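You operate a simulated robot arm through the tools that you are given. There is no shell and no other tool. Be economical: measure what you need, move in short steps, check, and stop when the job is done.

Carry out the task below with a simulated robot arm. There is one attempt and no reset: what you move stays moved.

TASK
Start the propagator at 18 degrees with both pots under the cover.
Fine: both pots in, cover on, switch on, wait for the green lamp; orange pot by the compost box.
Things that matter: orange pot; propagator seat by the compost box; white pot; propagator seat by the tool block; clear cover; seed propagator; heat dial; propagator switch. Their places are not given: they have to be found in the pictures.

It is judged by the outcome, as a careful person would: the job done as asked, and still so three seconds after it is handed in. It fails if anything else is knocked over, pushed out of place, dropped, spilled or broken.

THE ROBOT
A 7-joint arm with a two-finger parallel gripper, fixed in place. Base frame: the origin is at the foot of the arm, x ahead of it, y to its left, z up; the work surface is at about z = 0. Lengths are in mm, angles in degrees, forces in N, time in s.
With the tool pointing down near the work surface it reaches from about 220 to 580 mm from the base axis. Its first joint turns from -66.0 to 66.0 degrees. Payload 2.5 kg.
Tool frame: the origin (TCP) lies between the finger pads and is the grasp point; the fingertips stand 23 mm ahead of it; z points along the fingers, y is the line along which they close. The gripper opens to 94 mm. The fingers are 38 mm wide and 10 mm thick; the gripper's body (54 by 96 mm) begins 39 mm behind the TCP.
Orientation is told as [roll, pitch, yaw] about the base's x, y, z axes, in that order, counted from this pose: with the fingers straight down and closing along the base's y, the tool's x points along the base's -x, its y along +y and its z along -z.

THE INTERFACE
- The arm moves only by the tool play_rows. Its argument "commands" is a list of rows, each a list of 3 entries, a list of its own where there are three numbers: the turn, a rotation vector about the base's x, y, z in degrees, then the shift along the base's x, y, z in mm, then the gripper command, from -1 (fully open) to 1 (shut), values between in proportion. In form: [[[ax, ay, az], [tx, ty, tz], claw], ...]. A call has 1 to 8 rows; each row shifts and turns the commanded pose from where the row before left it. A row lasts 0.2 s, in which the tool goes at most 50 mm and 8.6 degrees; a call with a longer step from one row to the next is refused whole, and so is a gripper value outside its range. A pose out of reach is approached as far as the arm can. The call stops where the force on the tool passes 70 N (or 10 N more than at its start, if that is more) or the arm is blocked; 0.2 s more then pass. The fingers move at their own pace (about 108 mm/s each) and stop on an object; they squeeze with about 33 N. The grip force told is the motor's: it shows also when the fingers shut on nothing. Time passes only in rows, and 0.2 s behind the last, so rows that do not move let the fingers close. It gives the time, the measured TCP pose, the force on the tool (base axes), the opening and the grip force at its end, in the units of the frame above (readings bear some noise).
- Cameras (640 x 400 px; columns grow to the right, rows downward): "scene" is fixed at [111.4, -405.1, 558.6]; the picture's right is [0.92, -0.39, 0.00], its down [-0.20, -0.47, -0.86] and it looks along [0.33, 0.79, -0.51] (base axes); focal length 362 px, centre (320, 200). "wrist" rides on the gripper at [-39, 0, -44] in the tool frame; the picture's right is [0.00, -1.00, 0.00], its down [0.97, 0.00, -0.24] and it looks along [0.24, 0.00, 0.97] (tool axes); focal length 218 px, centre (320, 200).
- grab_frame(camera): a new picture of that camera. No time passes.
- probe_pixels(camera, pixels): for up to 12 pixels [column, row] of the newest picture of that camera ("zoom" is the newest enlarged one), the place [x, y, z] in the base frame of the surface seen there, good to about 2 mm, but the place of the scene camera against the robot may be out by one fixed shift of up to 18 mm in any direction. No time passes.
- enlarge(camera, box): a new picture of the part [left, top, right, bottom] of that camera's present view, enlarged. No time passes.
- hand_in(): hands the job in; it is judged then, once.

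Work in short steps. Measure before you move; look again where a grasp or a placing could have gone wrong, and mend it. You have 80 turns and 54 pictures in all, the two below and enlarged ones among them. Open the gripper and draw the arm clear of the work before you hand the job in, unless the task says otherwise; then end with one line.

The tools are called after ">>>" as a command line: name --argument value ..., lists and objects as JSON in quotes. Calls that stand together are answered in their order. play_rows: Moves the arm, as the interface text tells. Its arguments: {"type":"object","properties":{"commands":{"type":"array","items":{"type":"array"}}},"required":["commands"]} The other tools are called the same way: grab_frame (camera) takes a picture; probe_pixels (camera, pixels) gives the place of the surface under pixels of a picture; enlarge (camera, box) takes an enlarged picture of a part of a camera's view; hand_in () hands the job in.

At the start:

```text
t: 0.0
tcp_pos: [328.9, 238.7, 336.6]
ee_rot: [0.0, 0.0, 0.0]
ft_force: [0.0, -0.1, -0.4]
grip_width: 93.9
finger_force: 0.0
```

scene: 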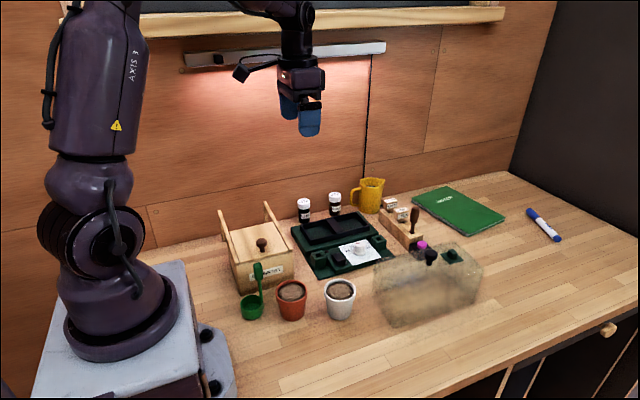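
wrist: 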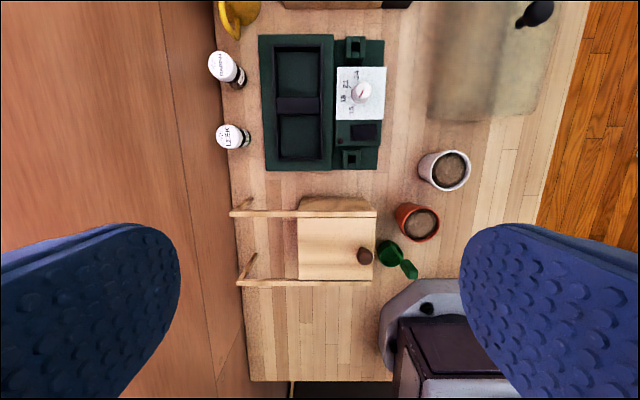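

The pictures show the propagator around scene (345,245), pots at (291,300) and (340,298), cover at (430,285). I'll enlarge both for detail.

>>> enlarge --camera "scene" --box '[220, 170, 500, 345]'

>>> enlarge --camera "wrist" --box '[210, 0, 590, 290]'

```text
2.29 times, centred on (360, 258) of scene
```

zoom: 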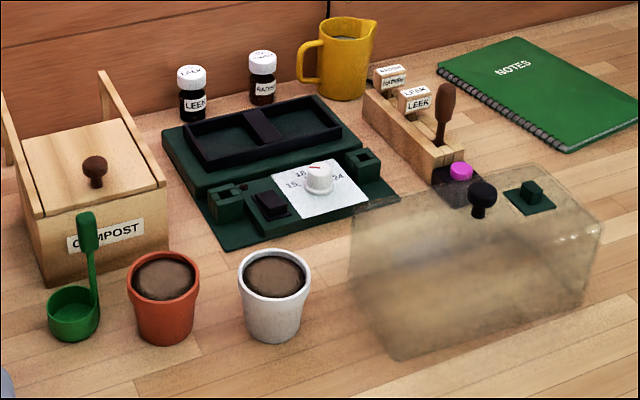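

```text
1.38 times, centred on (400, 145) of wrist
```

zoom: 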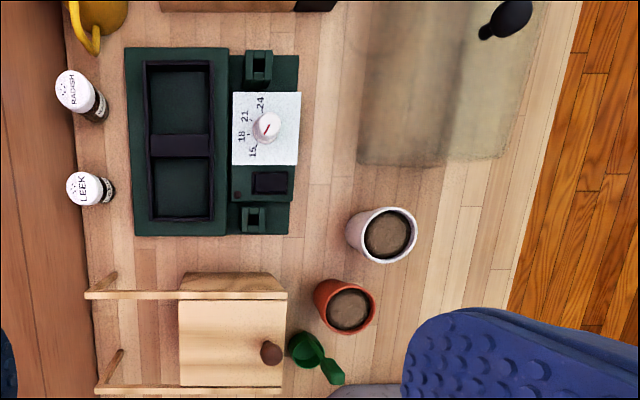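

I'll probe the key points in the wrist view (no camera offset there), and compare some in the scene zoom.

>>> grab_frame --camera "wrist"

>>> probe_pixels --camera "wrist" --pixels '[[298, 70], [300, 137], [298, 104], [361, 92], [365, 131], [355, 47], [351, 157], [450, 169], [422, 223], [429, 115], [540, 13], [263, 37]]'

>>> probe_pixels --camera "wrist" --pixels '[[266, 168], [377, 168], [382, 42], [276, 50], [321, 50], [277, 156], [321, 157], [532, 118], [340, 70], [340, 118], [384, 118], [310, 200]]'

>>> probe_pixels --camera "scene" --pixels '[[431, 252], [431, 265], [453, 250], [376, 262], [374, 288], [394, 327], [476, 304], [484, 268], [292, 290], [341, 289], [360, 245], [449, 258]]'

```text
49 pictures are left
```

wrist: 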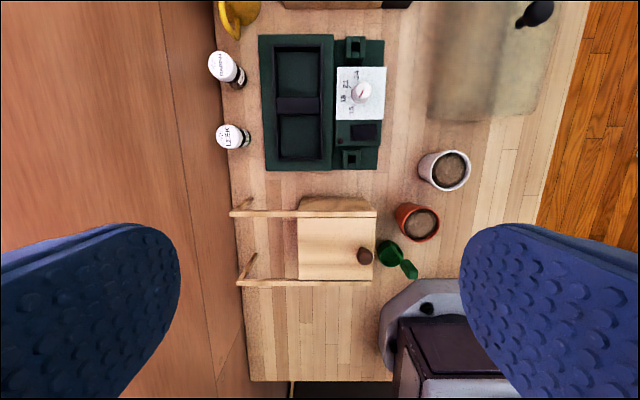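

```text
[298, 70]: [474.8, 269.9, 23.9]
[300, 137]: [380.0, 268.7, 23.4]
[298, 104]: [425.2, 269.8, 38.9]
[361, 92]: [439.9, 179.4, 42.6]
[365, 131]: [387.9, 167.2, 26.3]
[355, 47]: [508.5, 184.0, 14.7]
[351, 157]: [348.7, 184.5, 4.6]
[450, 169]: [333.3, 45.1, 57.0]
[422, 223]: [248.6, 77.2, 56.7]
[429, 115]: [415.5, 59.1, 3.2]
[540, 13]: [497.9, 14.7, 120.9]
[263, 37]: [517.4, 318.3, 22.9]
```

```text
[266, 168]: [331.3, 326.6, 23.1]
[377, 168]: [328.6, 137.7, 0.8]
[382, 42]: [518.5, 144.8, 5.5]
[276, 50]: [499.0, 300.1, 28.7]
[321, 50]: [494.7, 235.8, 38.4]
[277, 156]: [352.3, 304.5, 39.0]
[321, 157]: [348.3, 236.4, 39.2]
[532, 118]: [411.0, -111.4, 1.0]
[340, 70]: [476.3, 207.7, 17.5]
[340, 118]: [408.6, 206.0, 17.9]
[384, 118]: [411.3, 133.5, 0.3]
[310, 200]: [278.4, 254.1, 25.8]
```

```text
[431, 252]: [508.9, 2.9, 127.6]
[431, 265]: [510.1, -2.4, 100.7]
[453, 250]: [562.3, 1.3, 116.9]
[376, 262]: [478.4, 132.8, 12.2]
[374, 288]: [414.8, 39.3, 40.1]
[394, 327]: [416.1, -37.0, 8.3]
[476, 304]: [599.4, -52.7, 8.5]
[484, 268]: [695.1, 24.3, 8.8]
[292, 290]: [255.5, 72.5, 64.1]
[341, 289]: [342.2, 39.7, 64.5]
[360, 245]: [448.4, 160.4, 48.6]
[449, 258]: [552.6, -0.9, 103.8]
```

Geometry is clear: seats at about (380,269) (compost side) and (475,269) (tool-block side). I move above the front panel for a closer look at the dial, switch and tray.

>>> play_rows --commands '[[[0, 0, 0], [30, -10, -19], -1], [[0, 0, 0], [30, -10, -19], -1], [[0, 0, 0], [30, -10, -19], -1], [[0, 0, 0], [31, -9, -19], -1]]'

>>> enlarge --camera "wrist" --box '[180, 60, 460, 280]'

>>> grab_frame --camera "wrist"

```text
t: 1.0
tcp_pos: [448.9, 201.6, 258.0]
ee_rot: [0.0, 0.0, 0.0]
ft_force: [-1.1, -0.4, 0.0]
grip_width: 94.2
finger_force: 0.1
```

```text
1.82 times, centred on (320, 170) of wrist
```

zoom: 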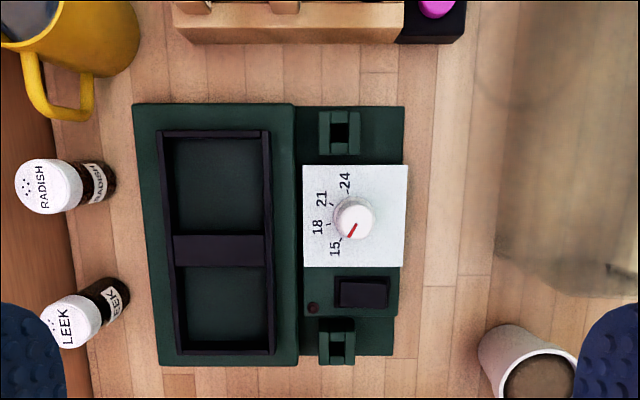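

```text
47 pictures are left
```

wrist: 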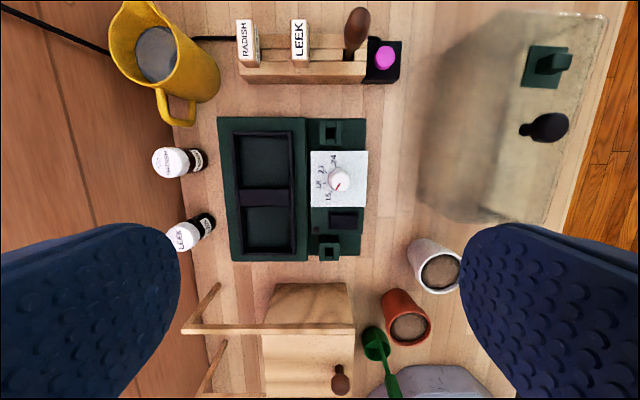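

>>> enlarge --camera "wrist" --box '[300, 140, 380, 240]'

>>> probe_pixels --camera "wrist" --pixels '[[340, 180], [336, 185], [341, 217], [334, 132], [329, 252], [219, 118], [234, 260], [295, 260], [265, 150], [268, 230], [265, 197], [307, 197]]'

>>> probe_pixels --camera "wrist" --pixels '[[439, 270], [409, 328], [420, 245], [526, 129], [548, 128], [545, 65], [417, 205], [545, 223], [607, 20], [490, 14], [478, 150], [580, 130]]'

```text
4.00 times, centred on (340, 190) of wrist
```

zoom: 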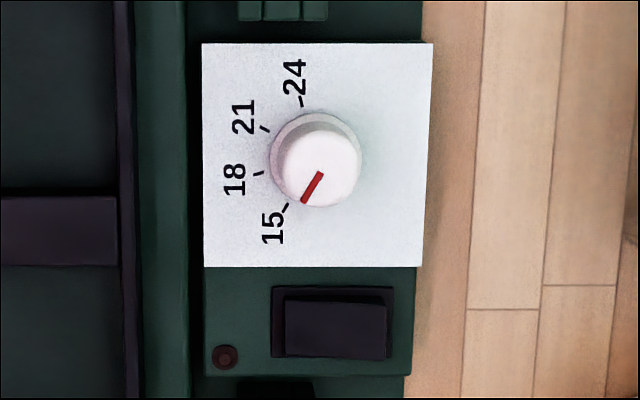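

```text
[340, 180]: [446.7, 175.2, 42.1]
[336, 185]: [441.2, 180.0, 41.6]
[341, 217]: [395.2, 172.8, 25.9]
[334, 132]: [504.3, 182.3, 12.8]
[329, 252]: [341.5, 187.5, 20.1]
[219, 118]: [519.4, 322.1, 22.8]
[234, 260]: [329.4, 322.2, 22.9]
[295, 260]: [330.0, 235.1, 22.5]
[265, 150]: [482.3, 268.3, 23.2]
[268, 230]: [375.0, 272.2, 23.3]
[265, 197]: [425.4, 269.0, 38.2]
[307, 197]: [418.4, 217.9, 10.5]
```

```text
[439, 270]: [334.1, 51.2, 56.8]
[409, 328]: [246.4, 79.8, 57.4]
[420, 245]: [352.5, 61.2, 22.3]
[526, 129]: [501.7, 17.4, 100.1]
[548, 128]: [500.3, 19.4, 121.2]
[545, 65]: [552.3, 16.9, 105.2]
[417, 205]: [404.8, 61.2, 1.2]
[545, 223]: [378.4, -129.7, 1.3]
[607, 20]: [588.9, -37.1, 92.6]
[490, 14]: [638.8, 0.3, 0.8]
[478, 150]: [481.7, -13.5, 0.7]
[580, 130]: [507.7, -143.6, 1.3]
```

The pointer is at 15; ticks are ~48° apart, going clockwise seen from above, and the knob axis is at about (446.7,178), top z 42. I narrow the gripper and descend around the knob.

>>> play_rows --commands '[[[0, 0, 0], [-2.2, -23.5, -20], 0.0], [[0, 0, 0], [0, 0, -45], 0.0], [[0, 0, 0], [0, 0, -45], 0.0], [[0, 0, 0], [0, 0, -45], 0.0], [[0, 0, 0], [0, 0, -38], 0.0], [[0, 0, 0], [0, 0, -18], 0.0], [[0, 0, 0], [0, 0, 0], 0.0]]'

>>> grab_frame --camera "wrist"

```text
t: 2.6
tcp_pos: [448.0, 176.2, 49.8]
ee_rot: [0.0, 0.0, 0.0]
ft_force: [0.6, 0.5, -0.4]
grip_width: 47.0
finger_force: 0.1
```

```text
45 pictures are left
```

wrist: 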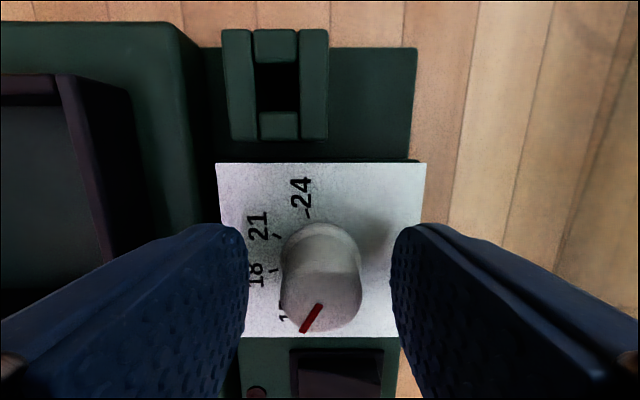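

The knob sits centred between the fingers. I go 4 mm lower and close.

>>> play_rows --commands '[[[0, 0, 0], [0, 0.5, -4], 0.0], [[0, 0, 0], [0, 0, 0], 0.5], [[0, 0, 0], [0, 0, 0], 1], [[0, 0, 0], [0, 0, 0], 1]]'

>>> grab_frame --camera "wrist"

```text
t: 3.6
tcp_pos: [447.9, 174.5, 45.0]
ee_rot: [0.0, 0.1, 0.0]
ft_force: [0.0, -0.5, -1.6]
grip_width: 26.5
finger_force: 45.8
```

```text
44 pictures are left
```

wrist: 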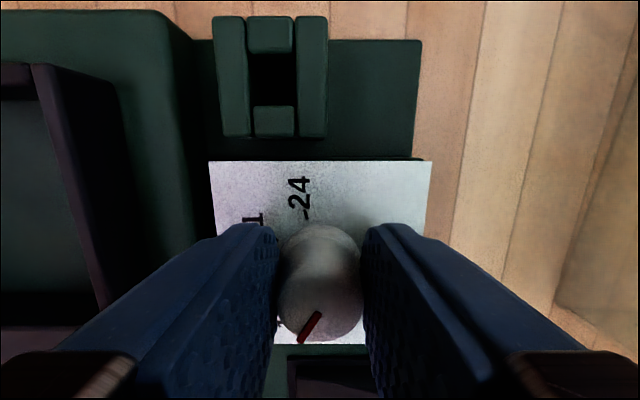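

Gripped at 26.5 mm. I turn about −46° (clockwise from above).

>>> play_rows --commands '[[[0, 0, -7.7], [0, 0, 0], 1], [[0, 0, -7.7], [0, 0, 0], 1], [[0, 0, -7.7], [0, 0, 0], 1], [[0, 0, -7.7], [0, 0, 0], 1], [[0, 0, -7.7], [0, 0, 0], 1], [[0, 0, -7.5], [0, 0, 0], 1], [[0, 0, 0], [0, 0, 0], 1]]'

>>> play_rows --commands '[[[0, 0, 0], [0, 0, 0], 0.0], [[0, 0, 0], [0, 0, 0], 0.0], [[0, 0, 0], [0, 0, 40], 0.0], [[0, 0, 0], [0, 0, 40], 0.0]]'

>>> enlarge --camera "wrist" --box '[200, 100, 440, 320]'

```text
t: 5.2
tcp_pos: [446.9, 173.0, 45.0]
ee_rot: [-0.3, 0.1, -46.2]
ft_force: [-15.0, -21.4, 22.7]
grip_width: 26.6
finger_force: 45.6
```

```text
t: 6.2
tcp_pos: [447.8, 176.6, 124.0]
ee_rot: [-0.1, -0.1, -46.0]
ft_force: [0.2, -0.1, -0.3]
grip_width: 47.0
finger_force: 0.0
```

```text
1.82 times, centred on (320, 210) of wrist
```

zoom: 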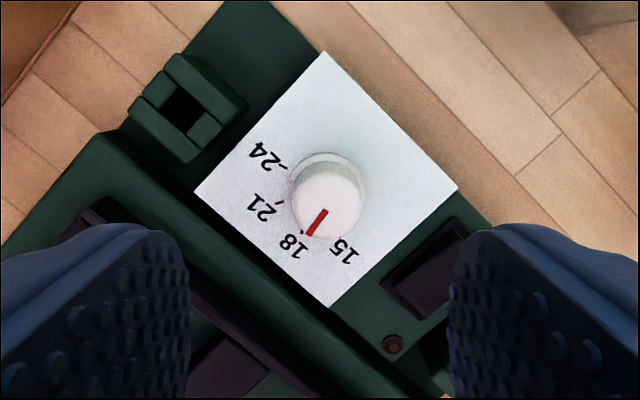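

The pointer looks near 18 but perspective misleads. I turn the wrist back and place the camera straight above the dial.

>>> play_rows --commands '[[[0, 0, 7.7], [-6.5, 0, 5], 0.0], [[0, 0, 7.7], [-6.5, 0, 5], 0.0], [[0, 0, 7.7], [-6.5, 0, 5], 0.0], [[0, 0, 7.7], [-6.5, 0, 5], 0.0], [[0, 0, 7.7], [-6.5, 0, 5], -1], [[0, 0, 7.5], [-6.5, 0, 5], -1], [[0, 0, 0], [0, 0, 0], -1]]'

>>> enlarge --camera "wrist" --box '[240, 96, 400, 196]'

```text
t: 7.8
tcp_pos: [406.5, 176.7, 154.2]
ee_rot: [0.1, 0.0, 0.0]
ft_force: [0.7, 0.2, 0.4]
grip_width: 94.1
finger_force: 0.0
```

```text
4.00 times, centred on (320, 146) of wrist
```

zoom: 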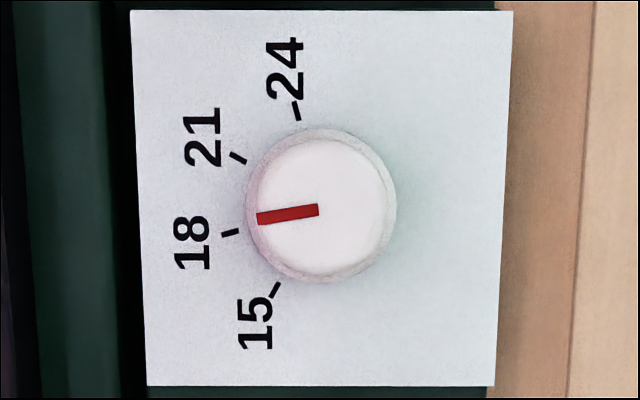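

Straight above, ticks are at −60/−15/30/75° and the pointer at about −8°, so I overshot by ~7°. I regrip and turn back +6.8°.

>>> play_rows --commands '[[[0, 0, 0], [39.5, 0, 0], 0.0], [[0, 0, 0], [0, 0, -45], 0.0], [[0, 0, 0], [0, 0, -45], 0.0], [[0, 0, 0], [0, 0, -19], 0.0], [[0, 0, 0], [0, 0, 0], 0.5], [[0, 0, 0], [0, 0, 0], 1], [[0, 0, 0], [0, 0, 0], 1]]'

>>> play_rows --commands '[[[0, 0, 3.4], [0, 0, 0], 1], [[0, 0, 3.4], [0, 0, 0], 1], [[0, 0, 0], [0, 0, 0], 1], [[0, 0, 0], [0, 0, 0], 0.0], [[0, 0, 0], [0, 0, 0], 0.0]]'

>>> play_rows --commands '[[[0, 0, 0], [0, 0, 40], 0.0], [[0, 0, 0], [0, 0, 40], 0.0], [[0, 0, -6.8], [-39.5, 0, 29], -1], [[0, 0, 0], [0, 0, 0], -1]]'

>>> enlarge --camera "wrist" --box '[240, 96, 400, 196]'

```text
t: 9.4
tcp_pos: [446.5, 176.8, 45.4]
ee_rot: [0.2, 0.0, 0.0]
ft_force: [3.6, 7.9, -6.8]
grip_width: 26.5
finger_force: 44.7
```

```text
t: 10.6
tcp_pos: [446.8, 175.2, 46.9]
ee_rot: [-0.1, 0.0, 6.7]
ft_force: [-0.4, 0.0, -0.4]
grip_width: 46.7
finger_force: 0.0
```

```text
t: 11.6
tcp_pos: [409.2, 174.5, 156.8]
ee_rot: [0.0, -0.1, -0.1]
ft_force: [0.3, -0.5, 0.4]
grip_width: 93.9
finger_force: 0.1
```

```text
4.00 times, centred on (320, 146) of wrist
```

zoom: 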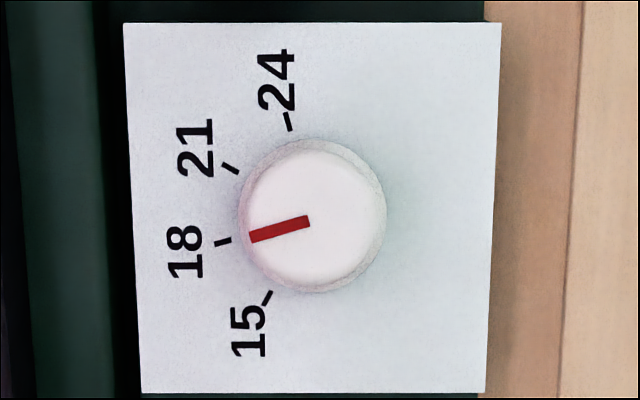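

The pointer is now on the 18 tick. Next I move above the pots to look at the orange pot and its neighbours.

>>> play_rows --commands '[[[0, 0, 0], [-20, -15, 36], -1], [[0, 0, 0], [-25, -16, 36], -1], [[0, 0, 0], [-30, -16, 0], -1], [[0, 0, 0], [-30, -16, 0], -1], [[0, 0, 0], [-30, -16, 0], -1], [[0, 0, 0], [-20, -16, 0], -1]]'

>>> grab_frame --camera "wrist"

```text
t: 13.0
tcp_pos: [254.3, 82.6, 229.1]
ee_rot: [0.0, 0.0, 0.0]
ft_force: [0.1, -0.3, 0.2]
grip_width: 94.0
finger_force: 0.1
```

```text
40 pictures are left
```

wrist: 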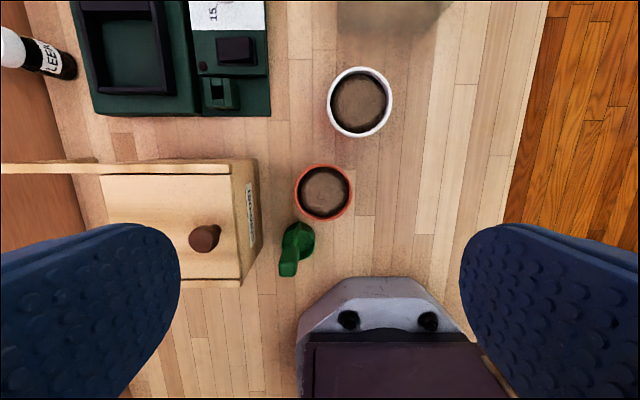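

>>> probe_pixels --camera "wrist" --pixels '[[323, 192], [323, 166], [296, 190], [350, 192], [322, 218], [297, 235], [290, 265], [359, 102], [329, 100], [391, 103], [360, 69], [250, 220]]'

>>> enlarge --camera "wrist" --box '[230, 50, 410, 290]'

```text
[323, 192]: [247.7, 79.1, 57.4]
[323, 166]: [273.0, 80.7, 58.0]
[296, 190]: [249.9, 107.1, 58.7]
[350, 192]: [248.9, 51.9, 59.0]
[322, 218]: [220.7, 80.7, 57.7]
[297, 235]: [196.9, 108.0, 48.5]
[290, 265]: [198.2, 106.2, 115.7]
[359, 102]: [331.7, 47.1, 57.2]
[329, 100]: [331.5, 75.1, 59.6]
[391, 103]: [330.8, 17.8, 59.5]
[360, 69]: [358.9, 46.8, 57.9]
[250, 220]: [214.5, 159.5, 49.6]
```

```text
1.67 times, centred on (320, 170) of wrist
```

zoom: 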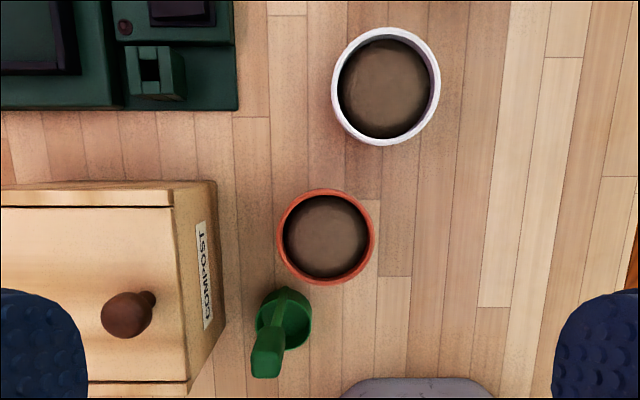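

Orange pot centre is (247.5,79.5), rim z 59, Ø≈57; the scoop lies at about (197,106), clear of fingers closing along y. I descend over the pot.

>>> play_rows --commands '[[[0, 0, 0], [-6.5, -3, -40], -0.8], [[0, 0, 0], [0, 0, -45], -0.8], [[0, 0, 0], [0, 0, -45], -0.8], [[0, 0, 0], [0, 0, -35], -0.8], [[0, 0, 0], [0, 0, -15], -0.8], [[0, 0, 0], [0, 0, 0], -0.8]]'

>>> grab_frame --camera "wrist"

```text
t: 14.4
tcp_pos: [246.8, 78.8, 48.0]
ee_rot: [0.0, 0.0, 0.0]
ft_force: [0.2, 0.0, 0.6]
grip_width: 84.5
finger_force: 0.1
```

```text
38 pictures are left
```

wrist: 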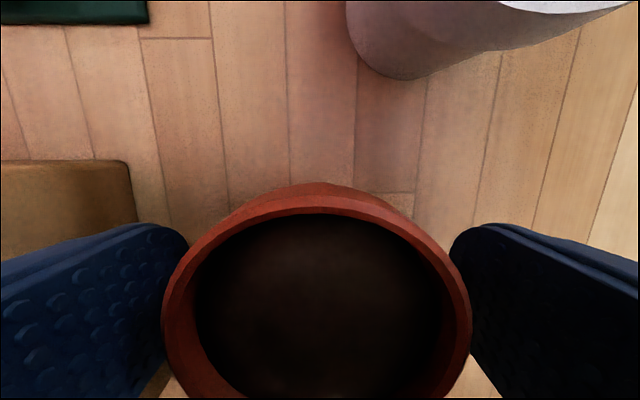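

Pot is centred between the fingers. Close and lift a little to check.

>>> play_rows --commands '[[[0, 0, 0], [0, 0, 0], 0], [[0, 0, 0], [0, 0, 0], 1], [[0, 0, 0], [0, 0, 0], 1], [[0, 0, 0], [0, 0, 30], 1], [[0, 0, 0], [0, 0, 45], 1], [[0, 0, 0], [0, 0, 45], 1], [[0, 0, 0], [0, 0, 0], 1]]'

>>> grab_frame --camera "wrist"

>>> grab_frame --camera "scene"

```text
t: 16.0
tcp_pos: [247.9, 77.5, 167.7]
ee_rot: [0.0, 0.0, 0.0]
ft_force: [0.1, -0.6, -1.4]
grip_width: 50.9
finger_force: 33.3
```

```text
37 pictures are left
```

wrist: 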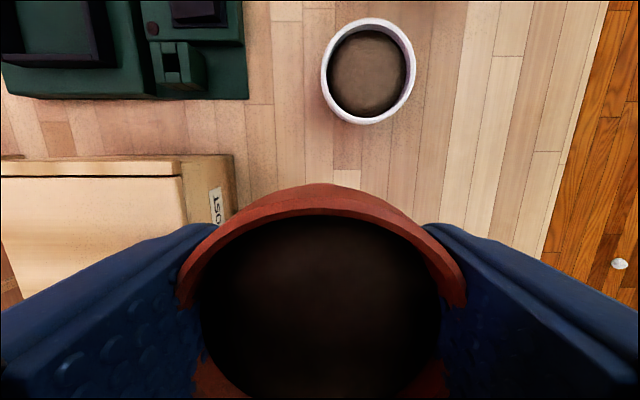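

```text
36 pictures are left
```

scene: 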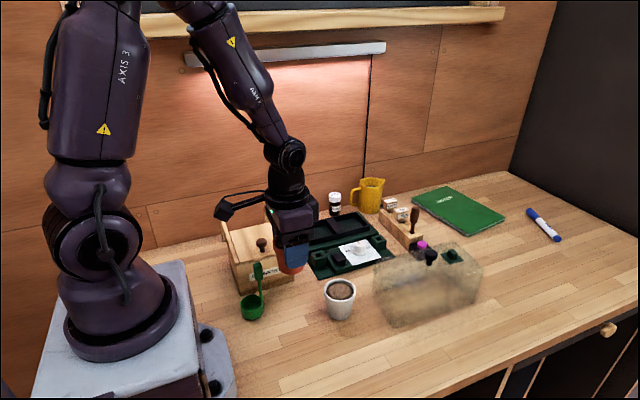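

The pot is held. I check the height of the compost box's uprights before crossing.

>>> probe_pixels --camera "scene" --pixels '[[222, 212], [268, 205], [305, 201], [334, 195], [262, 242]]'

```text
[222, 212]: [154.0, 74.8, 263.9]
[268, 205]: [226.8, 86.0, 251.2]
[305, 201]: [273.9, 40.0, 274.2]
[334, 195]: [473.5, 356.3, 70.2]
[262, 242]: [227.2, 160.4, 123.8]
```

The box's knob is at z≈117, so I raise the pot, go out along +x first, then +y towards the tray.

>>> play_rows --commands '[[[0, 0, 0], [20, 5, 40], 1], [[0, 0, 0], [35, 15, 0], 1], [[0, 0, 0], [15, 40, 0], 1], [[0, 0, 0], [0, 45, 0], 1], [[0, 0, 0], [0, 45, 0], 1], [[0, 0, 0], [-5, 42, 0], 1], [[0, 0, 0], [0, 0, 0], 1]]'

>>> grab_frame --camera "wrist"

```text
t: 17.6
tcp_pos: [310.2, 270.3, 207.4]
ee_rot: [0.0, 0.0, 0.0]
ft_force: [-0.3, 0.0, -1.4]
grip_width: 51.1
finger_force: 32.8
```

```text
35 pictures are left
```

wrist: 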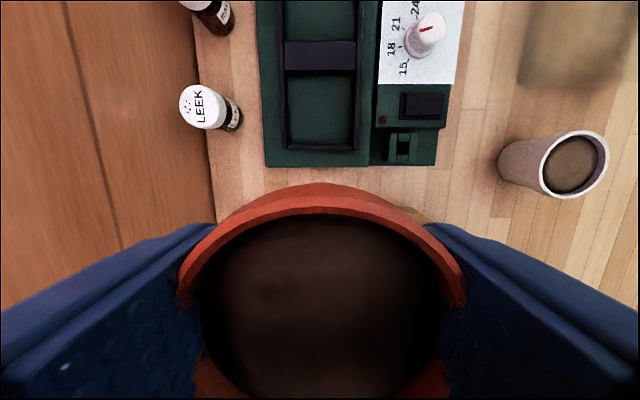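

>>> probe_pixels --camera "wrist" --pixels '[[288, 76], [353, 76], [320, 74], [320, 141], [290, 110], [350, 110], [320, 147], [320, 68], [320, 42], [284, 110], [357, 110], [208, 108]]'

>>> enlarge --camera "wrist" --box '[240, 0, 400, 180]'

```text
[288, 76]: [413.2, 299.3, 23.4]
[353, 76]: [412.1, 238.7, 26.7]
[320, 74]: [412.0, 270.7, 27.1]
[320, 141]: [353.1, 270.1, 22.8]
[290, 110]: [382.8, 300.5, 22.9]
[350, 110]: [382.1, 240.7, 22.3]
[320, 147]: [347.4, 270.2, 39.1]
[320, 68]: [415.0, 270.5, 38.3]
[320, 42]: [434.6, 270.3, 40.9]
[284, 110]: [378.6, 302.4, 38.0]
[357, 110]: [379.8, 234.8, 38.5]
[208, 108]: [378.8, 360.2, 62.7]
```

```text
2.22 times, centred on (320, 90) of wrist
```

zoom: 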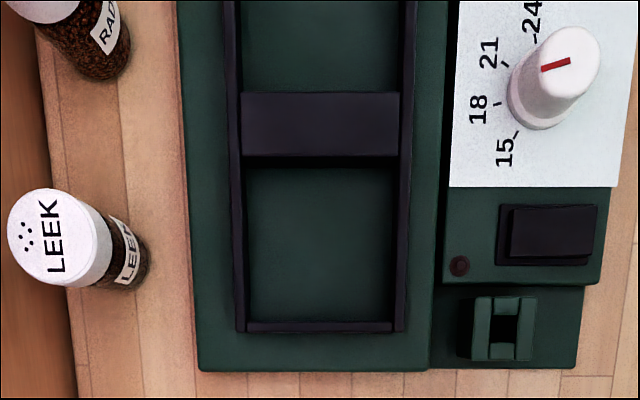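

Seat by the compost box spans x 352–413, y 239–301, centre (382.5,270), floor z 23. I move over it and lower in steps.

>>> play_rows --commands '[[[0, 0, 0], [36, 0, 0], 1], [[0, 0, 0], [36, 0, 0], 1], [[0, 0, 0], [0, 0, -45], 1], [[0, 0, 0], [0, 0, -45], 1], [[0, 0, 0], [0, 0, -30], 1], [[0, 0, 0], [0, 0, -10], 1], [[0, 0, 0], [0, 0, 0], 1]]'

>>> grab_frame --camera "wrist"

```text
t: 19.2
tcp_pos: [384.4, 269.0, 77.3]
ee_rot: [-0.1, -0.1, -0.1]
ft_force: [0.5, -0.3, 0.1]
grip_width: 50.8
finger_force: 33.1
```

```text
33 pictures are left
```

wrist: 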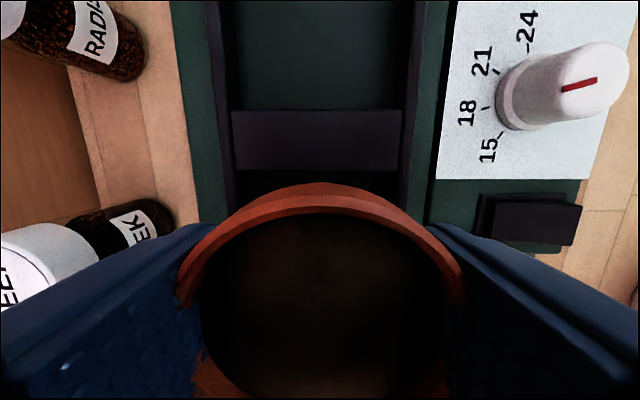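

Nearly down; lowering in small steps until contact.

>>> play_rows --commands '[[[0, 0, 0], [0, 0, -3], 1], [[0, 0, 0], [0, 0, -2], 1], [[0, 0, 0], [0, 0, 0], 1]]'

```text
t: 20.0
tcp_pos: [384.7, 267.5, 73.1]
ee_rot: [0.0, 0.0, 0.1]
ft_force: [0.3, -0.2, 0.3]
grip_width: 51.2
finger_force: 33.0
```

>>> play_rows --commands '[[[0, 0, 0], [-0.5, 0.5, -1.5], 1], [[0, 0, 0], [0, 0, -1], 1], [[0, 0, 0], [0, 0, 0], 1]]'

```text
t: 20.8
tcp_pos: [383.1, 270.4, 71.1]
ee_rot: [0.0, 0.1, 0.0]
ft_force: [0.4, 0.6, -1.0]
grip_width: 51.3
finger_force: 32.7
```

>>> play_rows --commands '[[[0, 0, 0], [0, 0, -1], 1], [[0, 0, 0], [0, 0, -1], 1], [[0, 0, 0], [0, 0, 0], 1]]'

```text
t: 21.6
tcp_pos: [385.1, 271.0, 70.4]
ee_rot: [0.2, -0.2, 0.0]
ft_force: [-3.8, -7.9, 28.2]
grip_width: 51.0
finger_force: 32.7
```

Contact felt (28 N upward). I open and rise, then look.

>>> play_rows --commands '[[[0, 0, 0], [0, 0, 0.5], 0.0], [[0, 0, 0], [0, 0, 0], -0.7], [[0, 0, 0], [0, 0, 0], -0.7], [[0, 0, 0], [0, 0, 40], -0.7], [[0, 0, 0], [0, 0, 45], -0.7], [[0, 0, 0], [0, -10, 45], -0.7]]'

>>> grab_frame --camera "wrist"

```text
t: 23.0
tcp_pos: [377.9, 260.3, 197.2]
ee_rot: [-0.1, 0.0, 0.0]
ft_force: [0.0, -0.5, 0.8]
grip_width: 79.3
finger_force: 0.0
```

```text
32 pictures are left
```

wrist: 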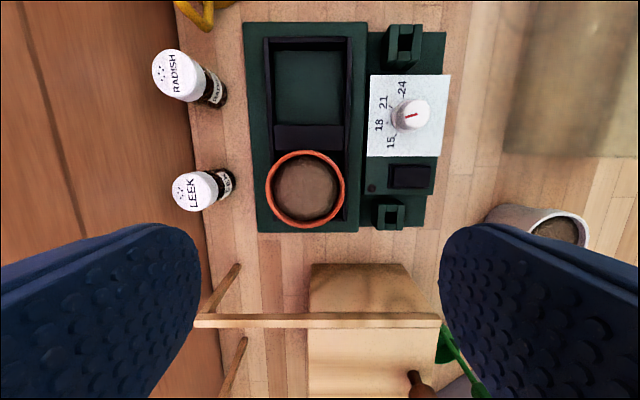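

Orange pot seems seated. I check its rim for level and probe the second seat.

>>> probe_pixels --camera "wrist" --pixels '[[306, 155], [306, 224], [270, 189], [342, 190], [306, 190], [308, 52], [308, 122], [276, 85], [344, 85], [308, 40], [350, 315], [350, 270]]'

```text
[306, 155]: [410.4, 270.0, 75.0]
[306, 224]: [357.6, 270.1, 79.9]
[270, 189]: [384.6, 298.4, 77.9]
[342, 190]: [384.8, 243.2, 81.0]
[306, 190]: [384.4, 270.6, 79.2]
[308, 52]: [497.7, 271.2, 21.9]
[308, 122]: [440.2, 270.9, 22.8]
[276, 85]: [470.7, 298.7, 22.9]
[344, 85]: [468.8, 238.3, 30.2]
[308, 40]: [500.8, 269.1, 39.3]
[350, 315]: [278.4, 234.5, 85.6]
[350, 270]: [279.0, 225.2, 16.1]
```

Both confirm: orange pot seated level (soil z 79 = 57+22). Seat two is centred at (468,270). Now to the white pot.

>>> play_rows --commands '[[[0, 0, 0], [-9.5, -42.5, 0], -0.8], [[0, 0, 0], [-9.5, -42.5, 0], -0.8], [[0, 0, 0], [-9.5, -42.5, 0], -0.8], [[0, 0, 0], [-9.5, -42.5, 0], -0.8], [[0, 0, 0], [-10, -43, 0], -0.8], [[0, 0, 0], [0, 0, -30], -0.8], [[0, 0, 0], [0, 0, 0], -0.8]]'

>>> grab_frame --camera "wrist"

```text
t: 24.6
tcp_pos: [336.7, 49.0, 166.9]
ee_rot: [0.0, 0.0, -0.1]
ft_force: [-0.2, -0.4, -0.3]
grip_width: 84.6
finger_force: 0.1
```

```text
31 pictures are left
```

wrist: 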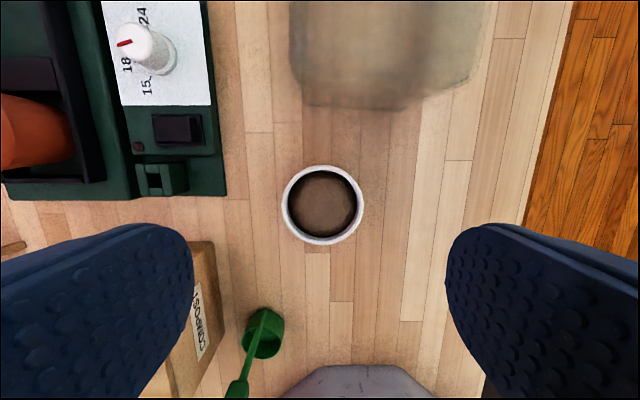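

>>> probe_pixels --camera "wrist" --pixels '[[323, 205], [285, 204], [361, 204], [323, 168], [323, 241], [303, 103], [395, 108], [440, 95], [475, 60]]'

```text
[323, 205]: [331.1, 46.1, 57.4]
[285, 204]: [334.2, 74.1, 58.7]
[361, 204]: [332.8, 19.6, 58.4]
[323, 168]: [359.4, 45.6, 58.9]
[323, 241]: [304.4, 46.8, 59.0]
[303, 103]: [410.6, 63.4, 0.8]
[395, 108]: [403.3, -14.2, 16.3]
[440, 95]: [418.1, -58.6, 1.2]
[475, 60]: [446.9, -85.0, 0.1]
```

White pot centre (332,46.5). Descend, close, lift.

>>> play_rows --commands '[[[0, 0, 0], [-4.5, -2, -45], -0.8], [[0, 0, 0], [0, 0, -45], -0.8], [[0, 0, 0], [0, 0, -29], -0.8], [[0, 0, 0], [0, 0, 0], -0.8]]'

>>> grab_frame --camera "wrist"

```text
t: 25.6
tcp_pos: [331.7, 47.3, 48.4]
ee_rot: [0.0, 0.1, 0.0]
ft_force: [0.3, -0.1, 0.4]
grip_width: 84.5
finger_force: 0.2
```

```text
30 pictures are left
```

wrist: 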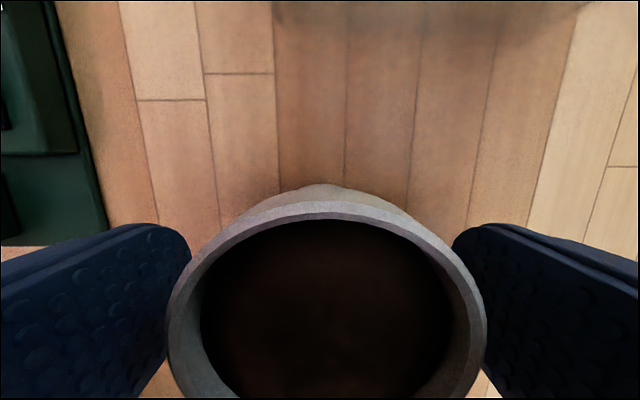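

>>> play_rows --commands '[[[0, 0, 0], [0, -0.5, 0], 0], [[0, 0, 0], [0, 0, 0], 1], [[0, 0, 0], [0, 0, 0], 1], [[0, 0, 0], [0, 0, 30], 1], [[0, 0, 0], [0, 0, 45], 1], [[0, 0, 0], [0, 0, 45], 1], [[0, 0, 0], [0, 0, 20], 1], [[0, 0, 0], [0, 0, 0], 1]]'

>>> play_rows --commands '[[[0, 0, 0], [20, 39, 0], 1], [[0, 0, 0], [20, 39, 0], 1], [[0, 0, 0], [20, 39, 0], 1], [[0, 0, 0], [20, 39, 0], 1], [[0, 0, 0], [20, 39, 0], 1], [[0, 0, 0], [16, 28, 0], 1], [[0, 0, 0], [0, 0, 0], 1]]'

>>> grab_frame --camera "wrist"

>>> enlarge --camera "scene" --box '[220, 120, 500, 295]'

```text
t: 27.4
tcp_pos: [331.0, 46.5, 188.2]
ee_rot: [-0.1, 0.0, 0.0]
ft_force: [0.0, 0.6, -0.2]
grip_width: 51.2
finger_force: 32.3
```

```text
t: 29.0
tcp_pos: [448.2, 268.7, 189.4]
ee_rot: [0.0, 0.1, 0.0]
ft_force: [-0.6, -0.8, -1.4]
grip_width: 51.3
finger_force: 33.2
```

```text
29 pictures are left
```

wrist: 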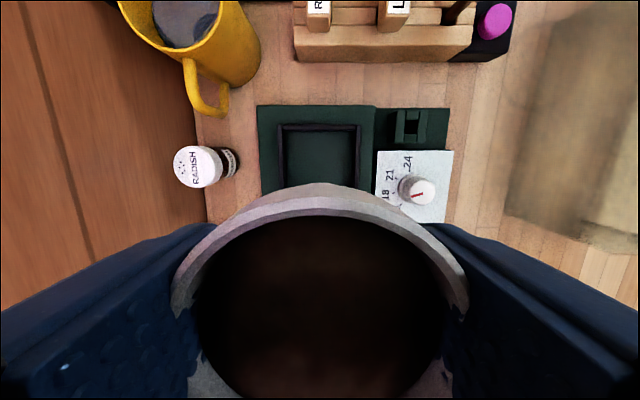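

```text
2.29 times, centred on (360, 208) of scene
```

zoom: 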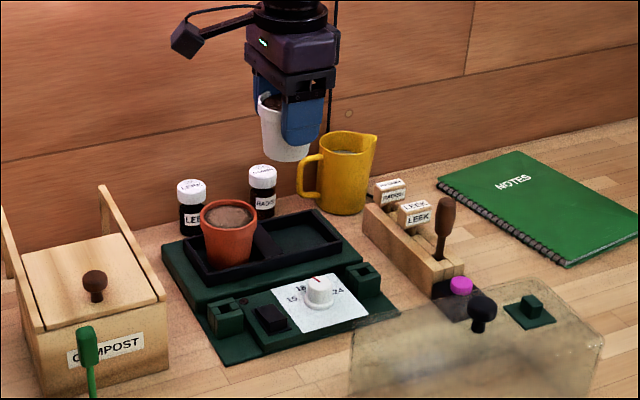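

White pot held; I shift +20 mm over the seat and lower.

>>> play_rows --commands '[[[0, 0, 0], [20, 1, 0], 1], [[0, 0, 0], [0, 0, -45], 1], [[0, 0, 0], [0, 0, -45], 1], [[0, 0, 0], [0, 0, -20], 1], [[0, 0, 0], [0, 0, -5], 1], [[0, 0, 0], [0, 0, 0], 1]]'

>>> grab_frame --camera "wrist"

```text
t: 30.4
tcp_pos: [465.7, 269.3, 74.0]
ee_rot: [0.1, -0.1, 0.1]
ft_force: [-1.3, -0.5, -1.3]
grip_width: 51.3
finger_force: 32.8
```

```text
27 pictures are left
```

wrist: 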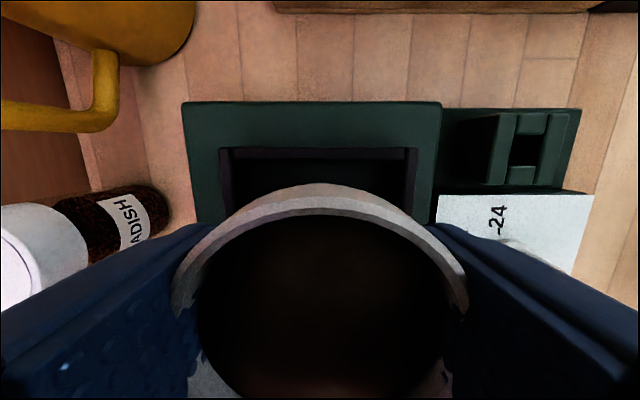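

>>> play_rows --commands '[[[0, 0, 0], [1, 0, -2], 1], [[0, 0, 0], [0, 0, -1.5], 1], [[0, 0, 0], [0, 0, 0], 1]]'

```text
t: 31.2
tcp_pos: [467.4, 270.0, 70.5]
ee_rot: [-0.1, -0.1, 0.0]
ft_force: [-1.4, -0.7, -0.7]
grip_width: 51.1
finger_force: 33.3
```

>>> play_rows --commands '[[[0, 0, 0], [0, 0, -1], 1], [[0, 0, 0], [0, 0, -1], 1], [[0, 0, 0], [0, 0, 0], 1]]'

```text
t: 32.0
tcp_pos: [468.6, 270.2, 71.0]
ee_rot: [0.1, -0.1, 0.0]
ft_force: [-2.7, 1.0, 7.7]
grip_width: 51.2
finger_force: 33.0
```

Contact. Release, rise and look.

>>> play_rows --commands '[[[0, 0, 0], [0, 0, 0], 0.0], [[0, 0, 0], [0, 0, 0], -0.7], [[0, 0, 0], [0, 0, 0], -0.7], [[0, 0, 0], [0, 0, 40], -0.7], [[0, 0, 0], [-10, 0, 45], -0.7], [[0, 0, 0], [-40, -10, 25], -0.7], [[0, 0, 0], [0, -10, 15], -0.7]]'

>>> grab_frame --camera "wrist"

```text
t: 33.6
tcp_pos: [417.5, 250.0, 193.4]
ee_rot: [0.0, 0.0, -0.1]
ft_force: [0.5, 0.7, -0.4]
grip_width: 80.0
finger_force: 0.0
```

```text
26 pictures are left
```

wrist: 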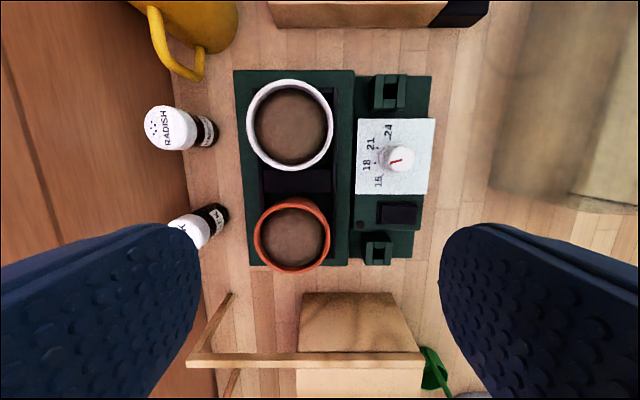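

Both pots are seated. I verify the white rim, and then move above the cover.

>>> probe_pixels --camera "wrist" --pixels '[[290, 84], [290, 168], [250, 123], [330, 124], [290, 124], [291, 236], [350, 75], [349, 262], [236, 72], [249, 264]]'

>>> play_rows --commands '[[[0, 0, 0], [5, -40, 25], -0.7], [[0, 0, 0], [5, -40, 25], -0.7], [[0, 0, 0], [8, -40, 10], -0.7], [[0, 0, 0], [8, -40, 0], -0.7], [[0, 0, 0], [8, -40, 0], -0.7], [[0, 0, 0], [8, -40, 0], -1], [[0, 0, 0], [0, 0, 0], -1]]'

>>> grab_frame --camera "wrist"

```text
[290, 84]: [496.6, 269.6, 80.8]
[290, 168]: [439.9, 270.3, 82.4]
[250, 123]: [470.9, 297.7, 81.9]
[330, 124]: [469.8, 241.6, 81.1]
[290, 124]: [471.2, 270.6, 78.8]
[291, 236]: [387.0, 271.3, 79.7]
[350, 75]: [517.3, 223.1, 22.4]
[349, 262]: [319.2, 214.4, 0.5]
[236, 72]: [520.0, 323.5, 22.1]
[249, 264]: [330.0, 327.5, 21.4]
```

```text
t: 35.2
tcp_pos: [457.8, 11.9, 252.1]
ee_rot: [0.0, 0.0, 0.0]
ft_force: [-0.5, -0.1, 0.1]
grip_width: 93.7
finger_force: 0.0
```

```text
25 pictures are left
```

wrist: 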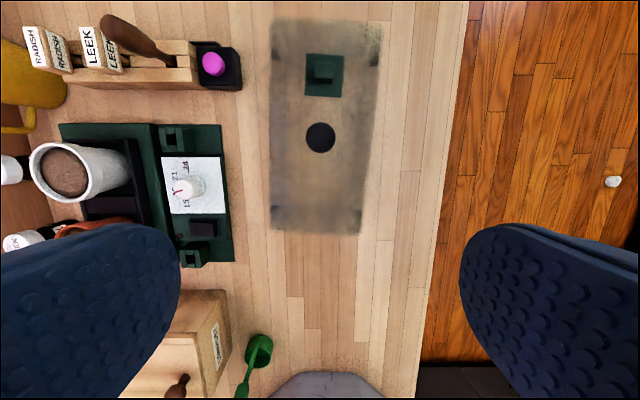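

>>> enlarge --camera "wrist" --box '[220, 0, 420, 260]'

>>> probe_pixels --camera "wrist" --pixels '[[320, 138], [320, 126], [332, 138], [308, 138], [320, 151], [325, 74], [308, 94], [342, 58], [275, 22], [377, 24], [274, 231], [360, 231]]'

```text
1.54 times, centred on (320, 130) of wrist
```

zoom: 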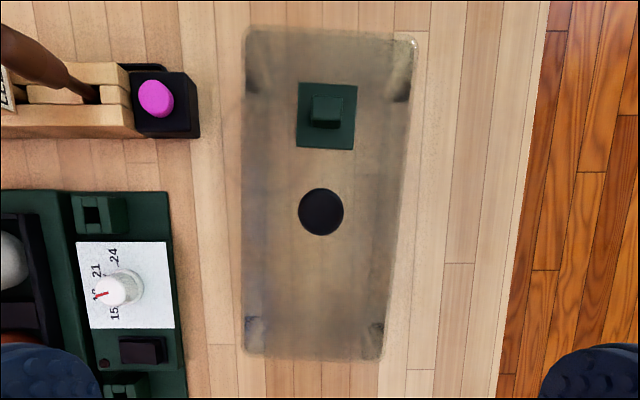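

```text
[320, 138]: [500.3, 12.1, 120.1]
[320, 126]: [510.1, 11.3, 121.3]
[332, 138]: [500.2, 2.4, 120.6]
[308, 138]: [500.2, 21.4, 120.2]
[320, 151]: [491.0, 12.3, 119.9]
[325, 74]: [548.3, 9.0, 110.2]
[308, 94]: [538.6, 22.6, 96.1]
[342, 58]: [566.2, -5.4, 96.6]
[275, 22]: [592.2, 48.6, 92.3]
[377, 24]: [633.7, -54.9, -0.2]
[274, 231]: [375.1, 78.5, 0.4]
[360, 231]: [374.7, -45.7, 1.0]
```

Knob is at (500.3,12), Ø≈19, top z 120; the cover's yaw is about −3°. I descend to just above the cover top around the knob.

>>> play_rows --commands '[[[0, 0, 0], [42.5, 0, -20], 0.1], [[0, 0, -3], [0, 0, -45], 0.1], [[0, 0, 0], [0, 0, -40], 0.1], [[0, 0, 0], [0, 0, -20], 0.1], [[0, 0, 0], [0, 0, -7], 0.1], [[0, 0, 0], [0, 0, 0], 0.1]]'

>>> grab_frame --camera "wrist"

```text
t: 36.6
tcp_pos: [501.0, 8.5, 122.4]
ee_rot: [0.0, -0.1, -3.0]
ft_force: [0.0, 0.0, 0.2]
grip_width: 42.2
finger_force: 0.0
```

```text
23 pictures are left
```

wrist: 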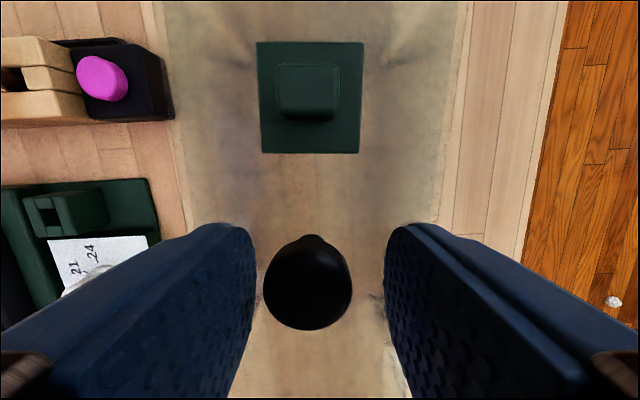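

The vent plate is square in view (yaw −3° right); the knob is ~3 mm to +y. I correct, lower 3 mm and close.

>>> play_rows --commands '[[[0, 0, 0], [0, 3, -3], 0.1], [[0, 0, 0], [0, 0, 0], 0.1], [[0, 0, 0], [0, 0, 0], 0.5], [[0, 0, 0], [0, 0, 0], 1], [[0, 0, 0], [0, 0, 0], 1]]'

>>> grab_frame --camera "wrist"

```text
t: 37.8
tcp_pos: [500.1, 11.3, 119.1]
ee_rot: [0.0, 0.2, -3.0]
ft_force: [0.4, 0.3, -0.3]
grip_width: 22.9
finger_force: 33.2
```

```text
22 pictures are left
```

wrist: 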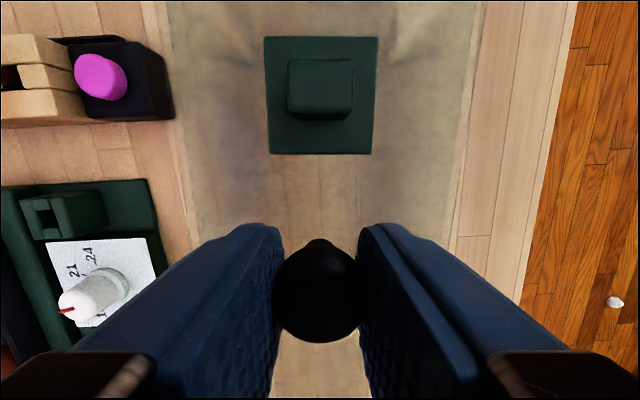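

Gripped at 22.9 mm. Lift slowly and check for tilt.

>>> play_rows --commands '[[[0, 0, 0], [0, 0, 10], 1], [[0, 0, 0], [0, 0, 15], 1], [[0, 0, 0], [0, 0, 25], 1], [[0, 0, 0], [0, 0, 30], 1], [[0, 0, 3], [0, 0, 30], 1], [[0, 0, 0], [0, 0, 30], 1], [[0, 0, 0], [0, 0, 0], 1]]'

>>> grab_frame --camera "wrist"

>>> grab_frame --camera "scene"

```text
t: 39.4
tcp_pos: [500.2, 12.9, 258.8]
ee_rot: [0.0, 0.0, 0.1]
ft_force: [0.2, -0.1, -1.0]
grip_width: 22.9
finger_force: 32.5
```

```text
21 pictures are left
```

wrist: 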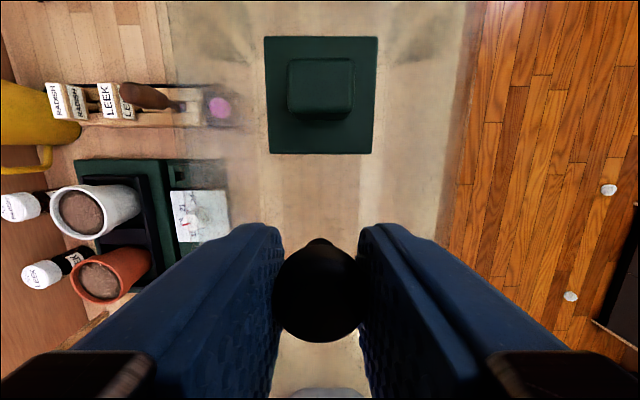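

```text
20 pictures are left
```

scene: 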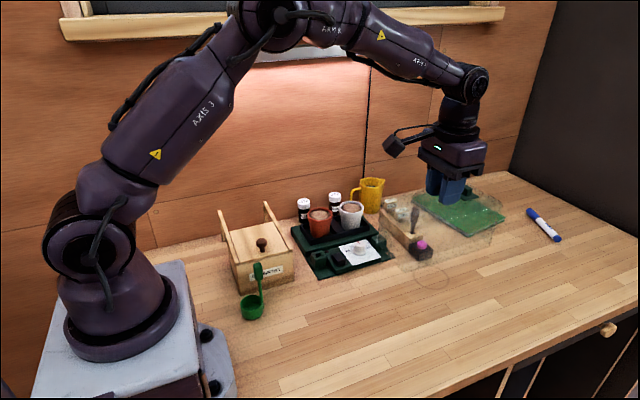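

Cover hangs level. I move −76 mm in x, then +y over the propagator, high above everything.

>>> play_rows --commands '[[[0, 0, 0], [-30, 0, 5], 1], [[0, 0, 0], [-30, 0, 0], 1], [[0, 0, 0], [-16, 25, 0], 1], [[0, 0, 0], [0, 40, 0], 1], [[0, 0, 0], [0, 40, 0], 1], [[0, 0, 0], [0, 40, 0], 1], [[0, 0, 0], [0, 40, 0], 1], [[0, 0, 0], [0, 40, 0], 1]]'

>>> play_rows --commands '[[[0, 0, 0], [0, 20, 0], 1], [[0, 0, 0], [0, 12, 0], 1], [[0, 0, 0], [0, 0, 0], 1], [[0, 0, 0], [0, 0, 0], 1]]'

>>> grab_frame --camera "wrist"

>>> enlarge --camera "scene" --box '[220, 120, 500, 295]'

```text
t: 41.2
tcp_pos: [424.4, 235.0, 261.0]
ee_rot: [0.0, 0.0, -0.1]
ft_force: [1.5, -0.8, -1.9]
grip_width: 23.1
finger_force: 32.6
```

```text
t: 42.2
tcp_pos: [426.2, 268.0, 262.6]
ee_rot: [0.0, 0.0, 0.1]
ft_force: [0.2, -0.2, -1.0]
grip_width: 22.8
finger_force: 32.9
```

```text
19 pictures are left
```

wrist: 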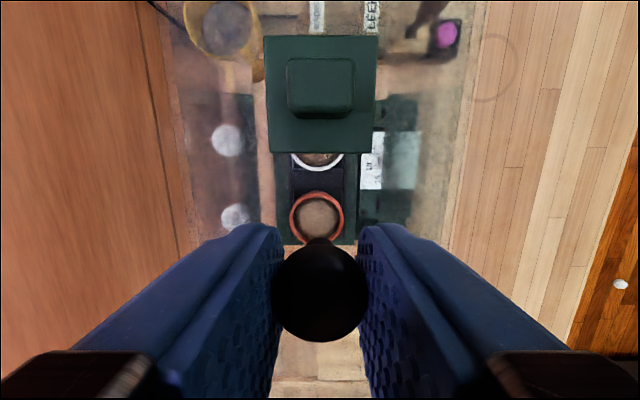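

```text
2.29 times, centred on (360, 208) of scene
```

zoom: 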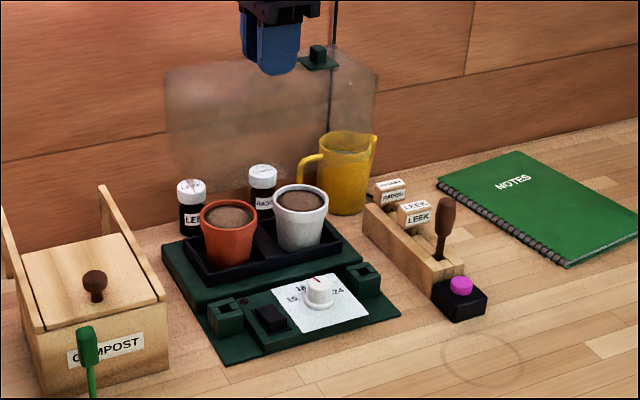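

Aligned above the base. I lower to cover-bottom z≈45 and check the alignment before seating.

>>> play_rows --commands '[[[0, 0, 0], [-1, 1.5, -30], 1], [[0, 0, 0], [0, 0, -30], 1], [[0, 0, 0], [0, 0, -20], 1], [[0, 0, 0], [0, 0, -17], 1], [[0, 0, 0], [0, 0, 0], 1], [[0, 0, 0], [0, 0, 0], 1]]'

>>> enlarge --camera "scene" --box '[270, 150, 430, 290]'

>>> grab_frame --camera "wrist"

```text
t: 43.6
tcp_pos: [422.2, 269.2, 166.2]
ee_rot: [0.1, 0.0, 0.0]
ft_force: [0.0, 0.7, -1.8]
grip_width: 22.9
finger_force: 32.5
```

```text
2.86 times, centred on (350, 220) of scene
```

zoom: 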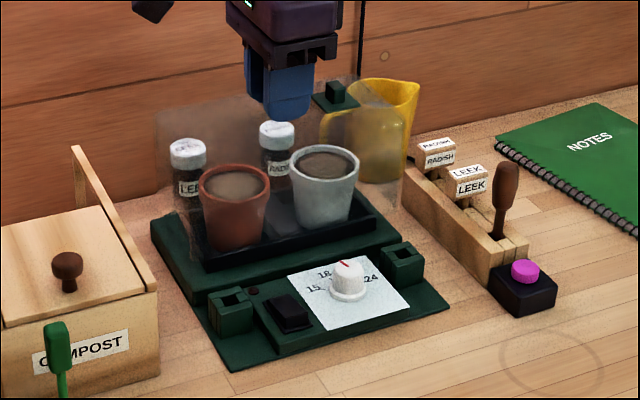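

```text
16 pictures are left
```

wrist: 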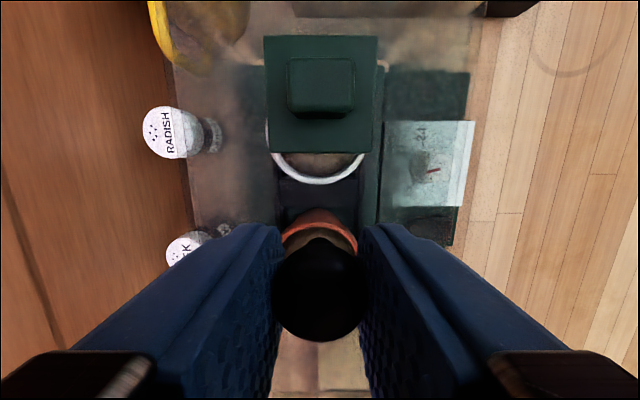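

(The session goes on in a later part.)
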